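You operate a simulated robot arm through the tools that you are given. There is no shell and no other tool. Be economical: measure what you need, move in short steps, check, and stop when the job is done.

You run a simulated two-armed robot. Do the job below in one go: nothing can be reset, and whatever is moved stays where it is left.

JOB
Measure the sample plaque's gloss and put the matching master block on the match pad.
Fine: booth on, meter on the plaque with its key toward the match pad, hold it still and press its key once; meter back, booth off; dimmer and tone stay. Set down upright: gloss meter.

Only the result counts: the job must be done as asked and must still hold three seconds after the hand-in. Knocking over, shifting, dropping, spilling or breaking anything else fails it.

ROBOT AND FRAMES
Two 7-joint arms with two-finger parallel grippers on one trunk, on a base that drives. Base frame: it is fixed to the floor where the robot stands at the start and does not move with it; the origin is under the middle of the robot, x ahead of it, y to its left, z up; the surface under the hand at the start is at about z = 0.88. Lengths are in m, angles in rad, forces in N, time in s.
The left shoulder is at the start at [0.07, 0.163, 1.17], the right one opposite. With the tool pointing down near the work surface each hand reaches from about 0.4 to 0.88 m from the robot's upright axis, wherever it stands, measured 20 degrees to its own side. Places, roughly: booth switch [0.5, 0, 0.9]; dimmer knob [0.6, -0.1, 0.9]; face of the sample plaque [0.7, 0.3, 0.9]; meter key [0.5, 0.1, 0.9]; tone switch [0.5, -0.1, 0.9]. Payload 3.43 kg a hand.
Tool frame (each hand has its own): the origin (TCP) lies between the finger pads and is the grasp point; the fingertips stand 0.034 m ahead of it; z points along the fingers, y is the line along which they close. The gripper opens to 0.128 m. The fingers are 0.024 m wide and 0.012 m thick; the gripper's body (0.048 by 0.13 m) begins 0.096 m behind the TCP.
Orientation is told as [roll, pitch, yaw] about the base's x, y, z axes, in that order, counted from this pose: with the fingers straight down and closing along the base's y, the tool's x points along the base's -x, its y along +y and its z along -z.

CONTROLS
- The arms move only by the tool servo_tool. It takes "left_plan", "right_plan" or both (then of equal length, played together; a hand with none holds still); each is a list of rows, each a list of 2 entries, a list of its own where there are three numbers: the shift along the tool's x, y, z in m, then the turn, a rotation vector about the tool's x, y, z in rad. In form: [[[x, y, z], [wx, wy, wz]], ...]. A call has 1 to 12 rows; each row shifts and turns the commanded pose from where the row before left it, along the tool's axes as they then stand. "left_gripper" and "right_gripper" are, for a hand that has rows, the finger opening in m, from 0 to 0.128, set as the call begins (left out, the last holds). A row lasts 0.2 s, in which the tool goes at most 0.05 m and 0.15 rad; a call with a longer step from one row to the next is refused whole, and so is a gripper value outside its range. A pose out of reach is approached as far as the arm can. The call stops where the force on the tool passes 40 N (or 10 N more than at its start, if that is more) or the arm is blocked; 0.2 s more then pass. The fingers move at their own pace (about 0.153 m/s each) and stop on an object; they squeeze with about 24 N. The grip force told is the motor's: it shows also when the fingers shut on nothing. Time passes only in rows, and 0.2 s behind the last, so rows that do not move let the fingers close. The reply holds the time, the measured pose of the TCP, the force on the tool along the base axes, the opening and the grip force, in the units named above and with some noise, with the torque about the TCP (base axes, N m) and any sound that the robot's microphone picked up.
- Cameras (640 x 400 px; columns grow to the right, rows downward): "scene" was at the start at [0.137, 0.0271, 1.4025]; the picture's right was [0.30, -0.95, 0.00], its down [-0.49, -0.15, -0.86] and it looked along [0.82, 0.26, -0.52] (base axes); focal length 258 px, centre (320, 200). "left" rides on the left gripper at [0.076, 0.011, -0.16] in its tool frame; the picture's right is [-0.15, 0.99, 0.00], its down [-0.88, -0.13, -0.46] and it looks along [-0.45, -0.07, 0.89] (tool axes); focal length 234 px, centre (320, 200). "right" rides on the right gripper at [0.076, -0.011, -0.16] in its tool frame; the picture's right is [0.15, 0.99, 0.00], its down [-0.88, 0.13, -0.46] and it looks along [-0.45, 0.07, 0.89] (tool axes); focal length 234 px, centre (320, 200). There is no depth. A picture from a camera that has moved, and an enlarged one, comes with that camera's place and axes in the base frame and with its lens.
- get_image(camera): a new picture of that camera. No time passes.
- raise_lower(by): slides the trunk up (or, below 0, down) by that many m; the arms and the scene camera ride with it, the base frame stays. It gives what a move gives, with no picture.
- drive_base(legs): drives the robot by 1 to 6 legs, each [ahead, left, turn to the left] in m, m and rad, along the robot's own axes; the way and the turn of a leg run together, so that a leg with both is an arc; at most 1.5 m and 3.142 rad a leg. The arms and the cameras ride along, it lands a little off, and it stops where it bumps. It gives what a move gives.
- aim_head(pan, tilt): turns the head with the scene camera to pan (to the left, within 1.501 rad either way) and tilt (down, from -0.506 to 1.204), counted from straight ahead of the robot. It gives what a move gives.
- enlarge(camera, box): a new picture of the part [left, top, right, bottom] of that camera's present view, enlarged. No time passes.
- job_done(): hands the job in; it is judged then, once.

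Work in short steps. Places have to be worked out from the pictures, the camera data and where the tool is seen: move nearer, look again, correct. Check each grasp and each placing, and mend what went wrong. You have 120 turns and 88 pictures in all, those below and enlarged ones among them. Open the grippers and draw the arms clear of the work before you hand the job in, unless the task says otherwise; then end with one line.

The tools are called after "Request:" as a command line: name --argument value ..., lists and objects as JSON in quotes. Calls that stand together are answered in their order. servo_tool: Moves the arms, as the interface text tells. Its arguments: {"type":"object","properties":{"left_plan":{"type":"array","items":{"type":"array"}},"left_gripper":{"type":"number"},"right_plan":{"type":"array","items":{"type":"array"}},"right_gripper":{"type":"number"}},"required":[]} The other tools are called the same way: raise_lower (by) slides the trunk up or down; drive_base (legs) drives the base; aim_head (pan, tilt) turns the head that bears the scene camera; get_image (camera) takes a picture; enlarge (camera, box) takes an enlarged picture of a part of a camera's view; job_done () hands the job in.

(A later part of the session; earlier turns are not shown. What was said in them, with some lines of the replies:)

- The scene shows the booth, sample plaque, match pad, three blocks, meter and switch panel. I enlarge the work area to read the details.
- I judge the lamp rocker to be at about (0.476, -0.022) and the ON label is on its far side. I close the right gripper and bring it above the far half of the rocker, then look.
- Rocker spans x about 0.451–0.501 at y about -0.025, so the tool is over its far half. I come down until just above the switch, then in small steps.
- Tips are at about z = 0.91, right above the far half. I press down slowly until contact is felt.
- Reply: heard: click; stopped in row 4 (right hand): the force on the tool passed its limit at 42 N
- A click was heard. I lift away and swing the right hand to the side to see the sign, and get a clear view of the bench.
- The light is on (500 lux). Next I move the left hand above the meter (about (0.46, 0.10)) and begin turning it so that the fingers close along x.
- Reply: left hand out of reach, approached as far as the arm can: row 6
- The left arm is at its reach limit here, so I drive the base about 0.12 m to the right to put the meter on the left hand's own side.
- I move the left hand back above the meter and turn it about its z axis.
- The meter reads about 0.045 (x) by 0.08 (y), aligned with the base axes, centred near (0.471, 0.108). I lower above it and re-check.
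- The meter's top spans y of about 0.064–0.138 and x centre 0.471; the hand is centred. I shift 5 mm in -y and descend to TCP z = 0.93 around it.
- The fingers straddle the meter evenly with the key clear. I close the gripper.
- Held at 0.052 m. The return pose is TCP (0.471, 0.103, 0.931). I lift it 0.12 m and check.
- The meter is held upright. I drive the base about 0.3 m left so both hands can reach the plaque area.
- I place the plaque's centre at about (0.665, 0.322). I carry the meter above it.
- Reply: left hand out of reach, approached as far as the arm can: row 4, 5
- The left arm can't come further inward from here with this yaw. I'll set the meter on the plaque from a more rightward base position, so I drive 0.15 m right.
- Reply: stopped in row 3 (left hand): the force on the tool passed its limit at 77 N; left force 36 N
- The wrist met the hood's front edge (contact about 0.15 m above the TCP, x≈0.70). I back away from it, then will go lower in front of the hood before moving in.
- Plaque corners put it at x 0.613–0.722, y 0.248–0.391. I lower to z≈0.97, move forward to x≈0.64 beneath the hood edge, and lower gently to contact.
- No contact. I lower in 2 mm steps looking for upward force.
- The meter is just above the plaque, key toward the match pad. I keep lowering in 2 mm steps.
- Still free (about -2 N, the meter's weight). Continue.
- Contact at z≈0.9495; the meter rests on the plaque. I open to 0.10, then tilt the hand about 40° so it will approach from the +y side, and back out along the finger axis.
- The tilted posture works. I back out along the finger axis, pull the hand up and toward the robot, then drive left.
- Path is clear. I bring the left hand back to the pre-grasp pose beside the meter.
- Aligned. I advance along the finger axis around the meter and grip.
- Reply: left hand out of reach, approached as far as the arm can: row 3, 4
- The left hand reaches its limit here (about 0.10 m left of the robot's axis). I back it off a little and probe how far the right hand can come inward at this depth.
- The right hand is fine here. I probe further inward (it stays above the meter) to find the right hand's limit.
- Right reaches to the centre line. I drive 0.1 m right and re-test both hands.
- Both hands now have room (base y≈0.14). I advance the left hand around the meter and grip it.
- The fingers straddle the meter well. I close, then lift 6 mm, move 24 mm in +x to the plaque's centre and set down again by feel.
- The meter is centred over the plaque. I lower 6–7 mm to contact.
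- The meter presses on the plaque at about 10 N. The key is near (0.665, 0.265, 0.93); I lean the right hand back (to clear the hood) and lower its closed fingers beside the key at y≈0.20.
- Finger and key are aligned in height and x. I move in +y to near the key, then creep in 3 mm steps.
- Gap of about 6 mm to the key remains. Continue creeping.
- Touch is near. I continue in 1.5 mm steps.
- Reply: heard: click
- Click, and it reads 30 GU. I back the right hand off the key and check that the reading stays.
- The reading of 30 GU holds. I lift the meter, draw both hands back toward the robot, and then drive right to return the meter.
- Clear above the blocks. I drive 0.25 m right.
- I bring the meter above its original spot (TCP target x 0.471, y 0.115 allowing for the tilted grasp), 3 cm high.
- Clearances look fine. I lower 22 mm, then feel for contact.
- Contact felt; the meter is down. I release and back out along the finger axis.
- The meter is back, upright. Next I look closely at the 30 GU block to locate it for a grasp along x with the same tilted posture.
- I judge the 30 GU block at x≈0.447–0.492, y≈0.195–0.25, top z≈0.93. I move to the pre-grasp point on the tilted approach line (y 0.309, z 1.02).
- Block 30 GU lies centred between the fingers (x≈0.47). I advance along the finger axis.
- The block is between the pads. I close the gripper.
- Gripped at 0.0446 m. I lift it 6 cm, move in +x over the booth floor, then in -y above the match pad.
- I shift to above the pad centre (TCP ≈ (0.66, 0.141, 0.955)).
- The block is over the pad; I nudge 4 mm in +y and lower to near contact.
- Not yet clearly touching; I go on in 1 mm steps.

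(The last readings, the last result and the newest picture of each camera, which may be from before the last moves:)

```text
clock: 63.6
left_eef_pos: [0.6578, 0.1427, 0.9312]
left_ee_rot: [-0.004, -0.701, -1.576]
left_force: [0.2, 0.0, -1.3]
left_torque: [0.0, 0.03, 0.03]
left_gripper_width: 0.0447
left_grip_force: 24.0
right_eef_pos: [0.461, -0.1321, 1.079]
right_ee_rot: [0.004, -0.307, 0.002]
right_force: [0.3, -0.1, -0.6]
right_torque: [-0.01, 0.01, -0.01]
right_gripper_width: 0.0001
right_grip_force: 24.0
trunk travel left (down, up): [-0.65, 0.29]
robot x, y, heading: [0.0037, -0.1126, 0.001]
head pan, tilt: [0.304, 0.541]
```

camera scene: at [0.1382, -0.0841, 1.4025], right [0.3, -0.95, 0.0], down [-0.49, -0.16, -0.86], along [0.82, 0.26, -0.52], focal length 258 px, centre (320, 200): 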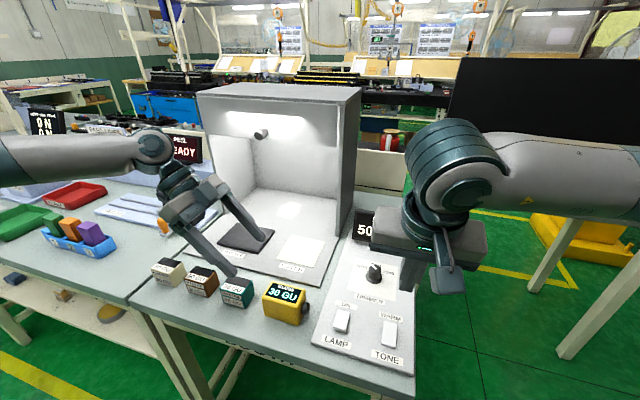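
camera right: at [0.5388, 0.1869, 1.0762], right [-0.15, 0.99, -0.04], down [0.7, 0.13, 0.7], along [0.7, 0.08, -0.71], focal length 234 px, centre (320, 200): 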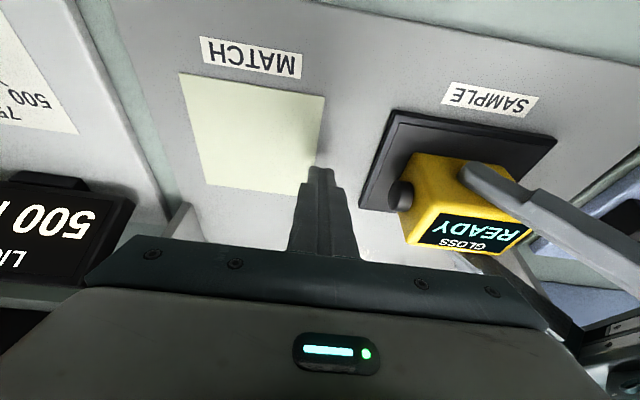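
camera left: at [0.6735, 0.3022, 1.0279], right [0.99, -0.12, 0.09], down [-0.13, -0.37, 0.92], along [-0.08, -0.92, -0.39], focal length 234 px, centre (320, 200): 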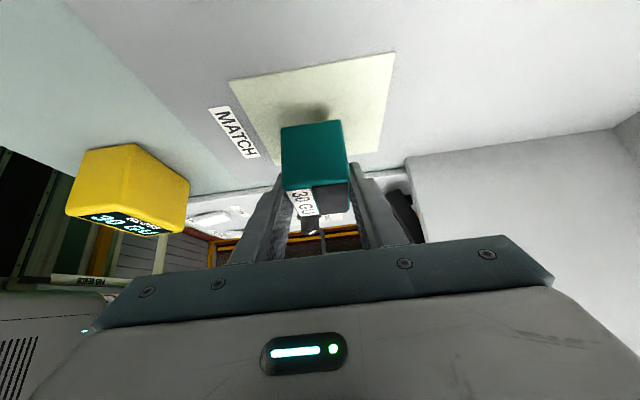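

Request:
servo_tool --left_plan '[[[0.0006, 0, 0.0008], [0, 0, 0]], [[0.0006, 0, 0.0008], [0, 0, 0]], [[0, 0, 0], [0, 0, 0]]]'

Request:
enlarge --camera "scene" --box '[220, 170, 380, 270]'

```text
clock: 64.5
left_eef_pos: [0.6586, 0.1424, 0.932]
left_ee_rot: [0.0, -0.7, -1.579]
left_force: [1.7, -1.8, 5.4]
left_torque: [-0.28, 0.04, 0.08]
left_gripper_width: 0.0447
left_grip_force: 24.5
right_eef_pos: [0.46, -0.1336, 1.0796]
right_ee_rot: [0.006, -0.306, 0.002]
right_force: [0.1, 0.0, 0.9]
right_torque: [0.02, -0.04, -0.01]
right_gripper_width: 0.0
right_grip_force: 24.6
trunk travel left (down, up): [-0.65, 0.29]
robot x, y, heading: [-0.0039, -0.1121, 0.005]
head pan, tilt: [0.304, 0.541]
```

```text
4.00 times, centred on (300, 220) of scene
camera zoom: at [0.1375, -0.085, 1.4027], right [0.3, -0.95, 0.0], down [-0.49, -0.16, -0.86], along [0.82, 0.26, -0.52], focal length 1034 px, centre (400, 120)
```

zoom: 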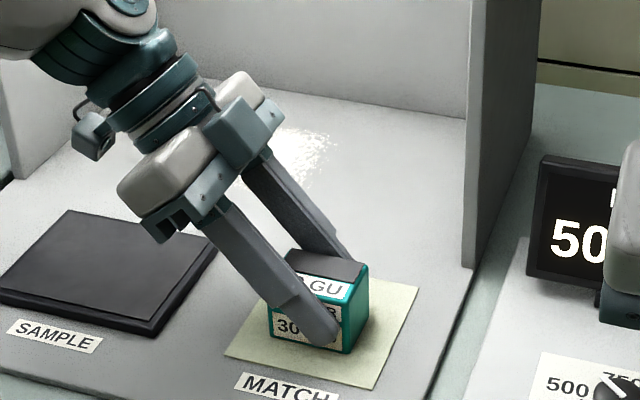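

Contact felt, block squarely on the pad. I release, back out along the finger axis, then toward the robot.

Request:
servo_tool --left_plan '[[[0, 0, 0], [0, 0, 0]], [[0, 0, 0], [0, 0, 0]], [[0, 0, -0.02], [0, 0, 0]], [[0, 0, -0.035], [0, 0, 0]], [[0, 0, -0.035], [0, 0, 0]], [[0, -0.04, 0], [0, 0, 0]], [[0, -0.04, -0.02], [0, 0, 0]], [[0, -0.04, -0.02], [0, 0, 0]], [[0.03, 0, -0.03], [0, 0, 0]], [[0.03, 0, -0.03], [0, 0, 0]], [[0, 0, 0], [0, 0, 0]]]' --left_gripper 0.09

Request:
enlarge --camera "scene" --box '[140, 170, 460, 370]'

```text
clock: 66.8
left_eef_pos: [0.5418, 0.3119, 1.0368]
left_ee_rot: [-0.004, -0.705, -1.578]
left_force: [-0.9, -1.1, -0.7]
left_torque: [0.02, 0.02, 0.01]
left_gripper_width: 0.0901
left_grip_force: 0.1
right_eef_pos: [0.4599, -0.1329, 1.0795]
right_ee_rot: [0.003, -0.307, 0.0]
right_force: [-0.4, -0.5, 0.4]
right_torque: [0.01, -0.01, -0.03]
right_gripper_width: 0.0
right_grip_force: 23.8
trunk travel left (down, up): [-0.65, 0.29]
robot x, y, heading: [0.0017, -0.1108, 0.0]
head pan, tilt: [0.304, 0.541]
```

```text
2.00 times, centred on (300, 270) of scene
camera zoom: at [0.1379, -0.0852, 1.4025], right [0.3, -0.95, 0.0], down [-0.49, -0.16, -0.86], along [0.82, 0.26, -0.52], focal length 517 px, centre (360, 60)
```

zoom: 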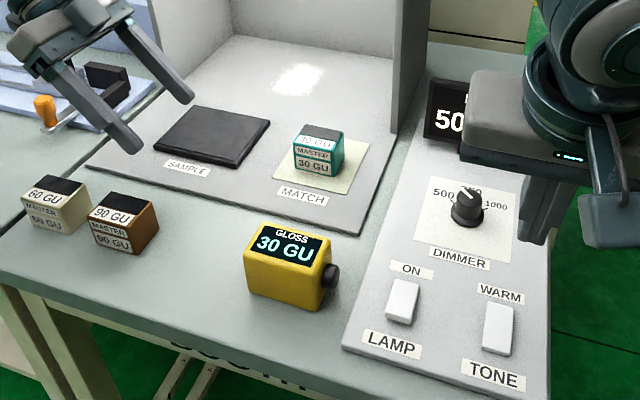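

The block stands on the pad. To switch the lamp off, I straighten the right hand and drive 0.11 m left so the right hand sits over the lamp rocker's near half.

Request:
servo_tool --right_plan '[[[0, 0, 0], [0, 0.1, 0]], [[0, 0, 0], [0, 0.1, 0]], [[0, 0, 0], [0, 0.107, 0]], [[0, 0, 0.03], [0, 0, 0]], [[0, 0, 0], [0, 0, 0]]]'

Request:
drive_base --legs '[[0, 0.109, 0]]'

Request:
get_image --camera "right"

```text
clock: 68.0
left_eef_pos: [0.5409, 0.3123, 1.0376]
left_ee_rot: [-0.007, -0.704, -1.576]
left_force: [-0.3, -0.3, -0.2]
left_torque: [0.04, -0.05, 0.04]
left_gripper_width: 0.0899
left_grip_force: 0.1
right_eef_pos: [0.4591, -0.1326, 1.0494]
right_ee_rot: [0.006, -0.002, 0.001]
right_force: [0.0, -0.8, 0.0]
right_torque: [-0.01, -0.01, -0.02]
right_gripper_width: 0.0
right_grip_force: 24.3
trunk travel left (down, up): [-0.65, 0.29]
robot x, y, heading: [-0.0001, -0.112, 0.0]
head pan, tilt: [0.304, 0.541]
```

```text
clock: 69.2
left_eef_pos: [0.5409, 0.4211, 1.0372]
left_ee_rot: [-0.003, -0.705, -1.576]
left_force: [-0.5, -0.1, 0.2]
left_torque: [0.01, 0.02, 0.01]
left_gripper_width: 0.0901
left_grip_force: 0.1
right_eef_pos: [0.4594, -0.0246, 1.0497]
right_ee_rot: [0.003, -0.002, 0.005]
right_force: [-0.5, 0.8, -0.3]
right_torque: [0.0, 0.02, 0.02]
right_gripper_width: 0.0
right_grip_force: 23.9
trunk travel left (down, up): [-0.65, 0.29]
robot x, y, heading: [0.0035, -0.0045, 0.003]
head pan, tilt: [0.304, 0.541]
```

```text
27 pictures are left
camera right: at [0.3834, -0.0371, 1.2101], right [-0.15, 0.99, 0.0], down [0.88, 0.13, 0.46], along [0.45, 0.07, -0.89], focal length 234 px, centre (320, 200)
```

right: 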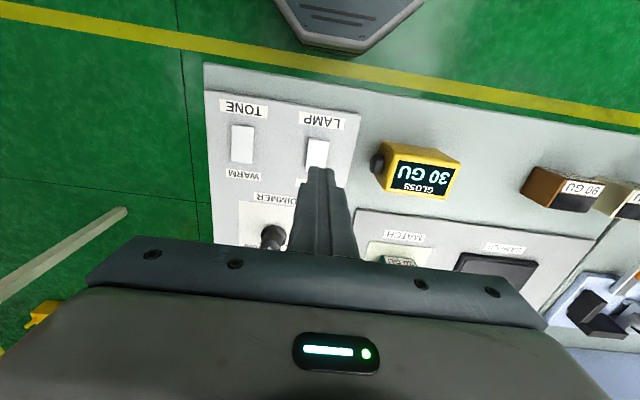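

The finger is over the near half. I descend and press until the click.

Request:
servo_tool --right_plan '[[[0, 0, 0.04], [0, 0, 0]], [[0, 0, 0.04], [0, 0, 0]], [[0, 0, 0.02], [0, 0, 0]], [[0, 0, 0.004], [0, 0, 0]], [[0, 0, 0.003], [0, 0, 0]], [[0, 0, 0.003], [0, 0, 0]], [[0, 0, 0.003], [0, 0, 0]], [[0, 0, 0.003], [0, 0, 0]]]'

```text
clock: 71.0
left_eef_pos: [0.5388, 0.4209, 1.0389]
left_ee_rot: [-0.003, -0.702, -1.579]
left_force: [0.5, 0.7, 0.8]
left_torque: [0.04, 0.0, 0.0]
left_gripper_width: 0.0899
left_grip_force: 0.1
right_eef_pos: [0.4577, -0.0225, 0.9362]
right_ee_rot: [0.004, -0.006, 0.005]
right_force: [-2.2, -4.0, 23.6]
right_torque: [-0.16, -0.23, 0.15]
right_gripper_width: 0.0001
right_grip_force: 23.6
trunk travel left (down, up): [-0.65, 0.29]
robot x, y, heading: [-0.0017, -0.008, 0.003]
head pan, tilt: [0.304, 0.541]
heard: click
```

Click heard. I lift the right hand and move it aside, then check the whole scene.

Request:
servo_tool --right_plan '[[[0, 0, -0.04], [0, 0, 0]], [[0, 0, -0.05], [0, 0, 0]], [[0, 0, -0.04], [0, 0, 0]], [[0.01, -0.045, 0], [0, 0, 0]], [[0.01, -0.045, 0], [0, 0, 0]], [[0.01, -0.045, 0], [0, 0, 0]], [[0, -0.045, 0], [0, 0, 0]], [[0, 0, 0], [0, 0, 0]]]' --left_plan '[[[-0.02, -0.02, -0.03], [0, 0, 0]], [[-0.02, -0.02, -0.03], [0, 0, 0]], [[-0.01, -0.02, -0.02], [0, 0, 0]], [[0, 0, 0], [0, 0, 0]], [[0, 0, 0], [0, 0, 0]], [[0, 0, 0], [0, 0, 0]], [[0, 0, 0], [0, 0, 0]], [[0, 0, 0], [0, 0, 0]]]' --right_gripper 0.1

Request:
get_image --camera "scene"

Request:
enlarge --camera "scene" --box '[160, 200, 480, 400]'

```text
clock: 72.8
left_eef_pos: [0.4822, 0.4364, 1.1315]
left_ee_rot: [-0.006, -0.704, -1.576]
left_force: [0.3, -0.5, -0.1]
left_torque: [-0.06, 0.0, -0.02]
left_gripper_width: 0.0899
left_grip_force: 0.1
right_eef_pos: [0.4303, -0.204, 1.0623]
right_ee_rot: [0.001, 0.0, 0.003]
right_force: [0.9, -0.1, -0.9]
right_torque: [-0.05, 0.0, 0.01]
right_gripper_width: 0.1001
right_grip_force: 0.0
trunk travel left (down, up): [-0.65, 0.29]
robot x, y, heading: [0.0025, -0.0071, 0.004]
head pan, tilt: [0.304, 0.541]
```

```text
26 pictures are left
camera scene: at [0.1379, 0.0256, 1.4024], right [0.3, -0.95, 0.0], down [-0.49, -0.16, -0.86], along [0.82, 0.26, -0.52], focal length 258 px, centre (320, 200)
```

scene: 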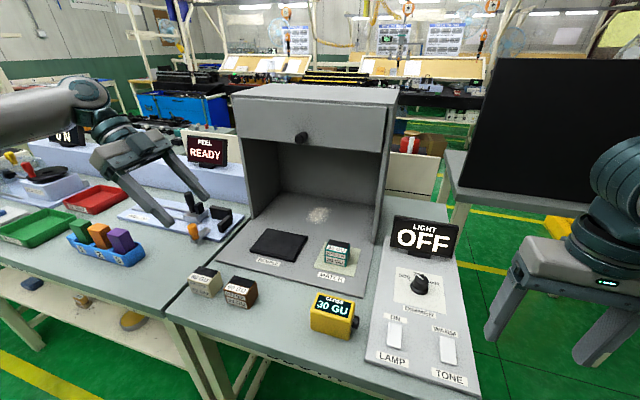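

```text
2.00 times, centred on (320, 300) of scene
camera zoom: at [0.1379, 0.0256, 1.4024], right [0.3, -0.95, 0.0], down [-0.49, -0.16, -0.86], along [0.82, 0.26, -0.52], focal length 517 px, centre (320, 0)
```

zoom: 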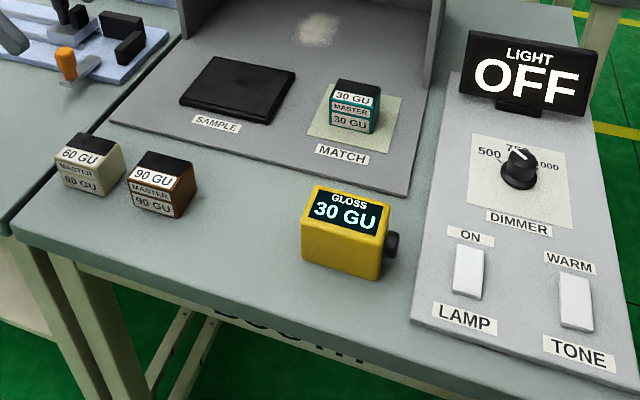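

The light is OFF, the meter is back upright in its original spot, the 30 GU block is on the match pad, the dimmer and tone are unchanged, and the hands are clear and open. I hand the job in.

Request:
job_done

```text
The job is handed in.
```

The job is done: the sample plaque measured 30 GU, and the 30 GU master block is on the match pad. The meter is back upright in its place, the booth is off, and the dimmer and tone are unchanged. While carrying the meter, the left arm bumped the booth hood once; later pictures showed nothing shifted.
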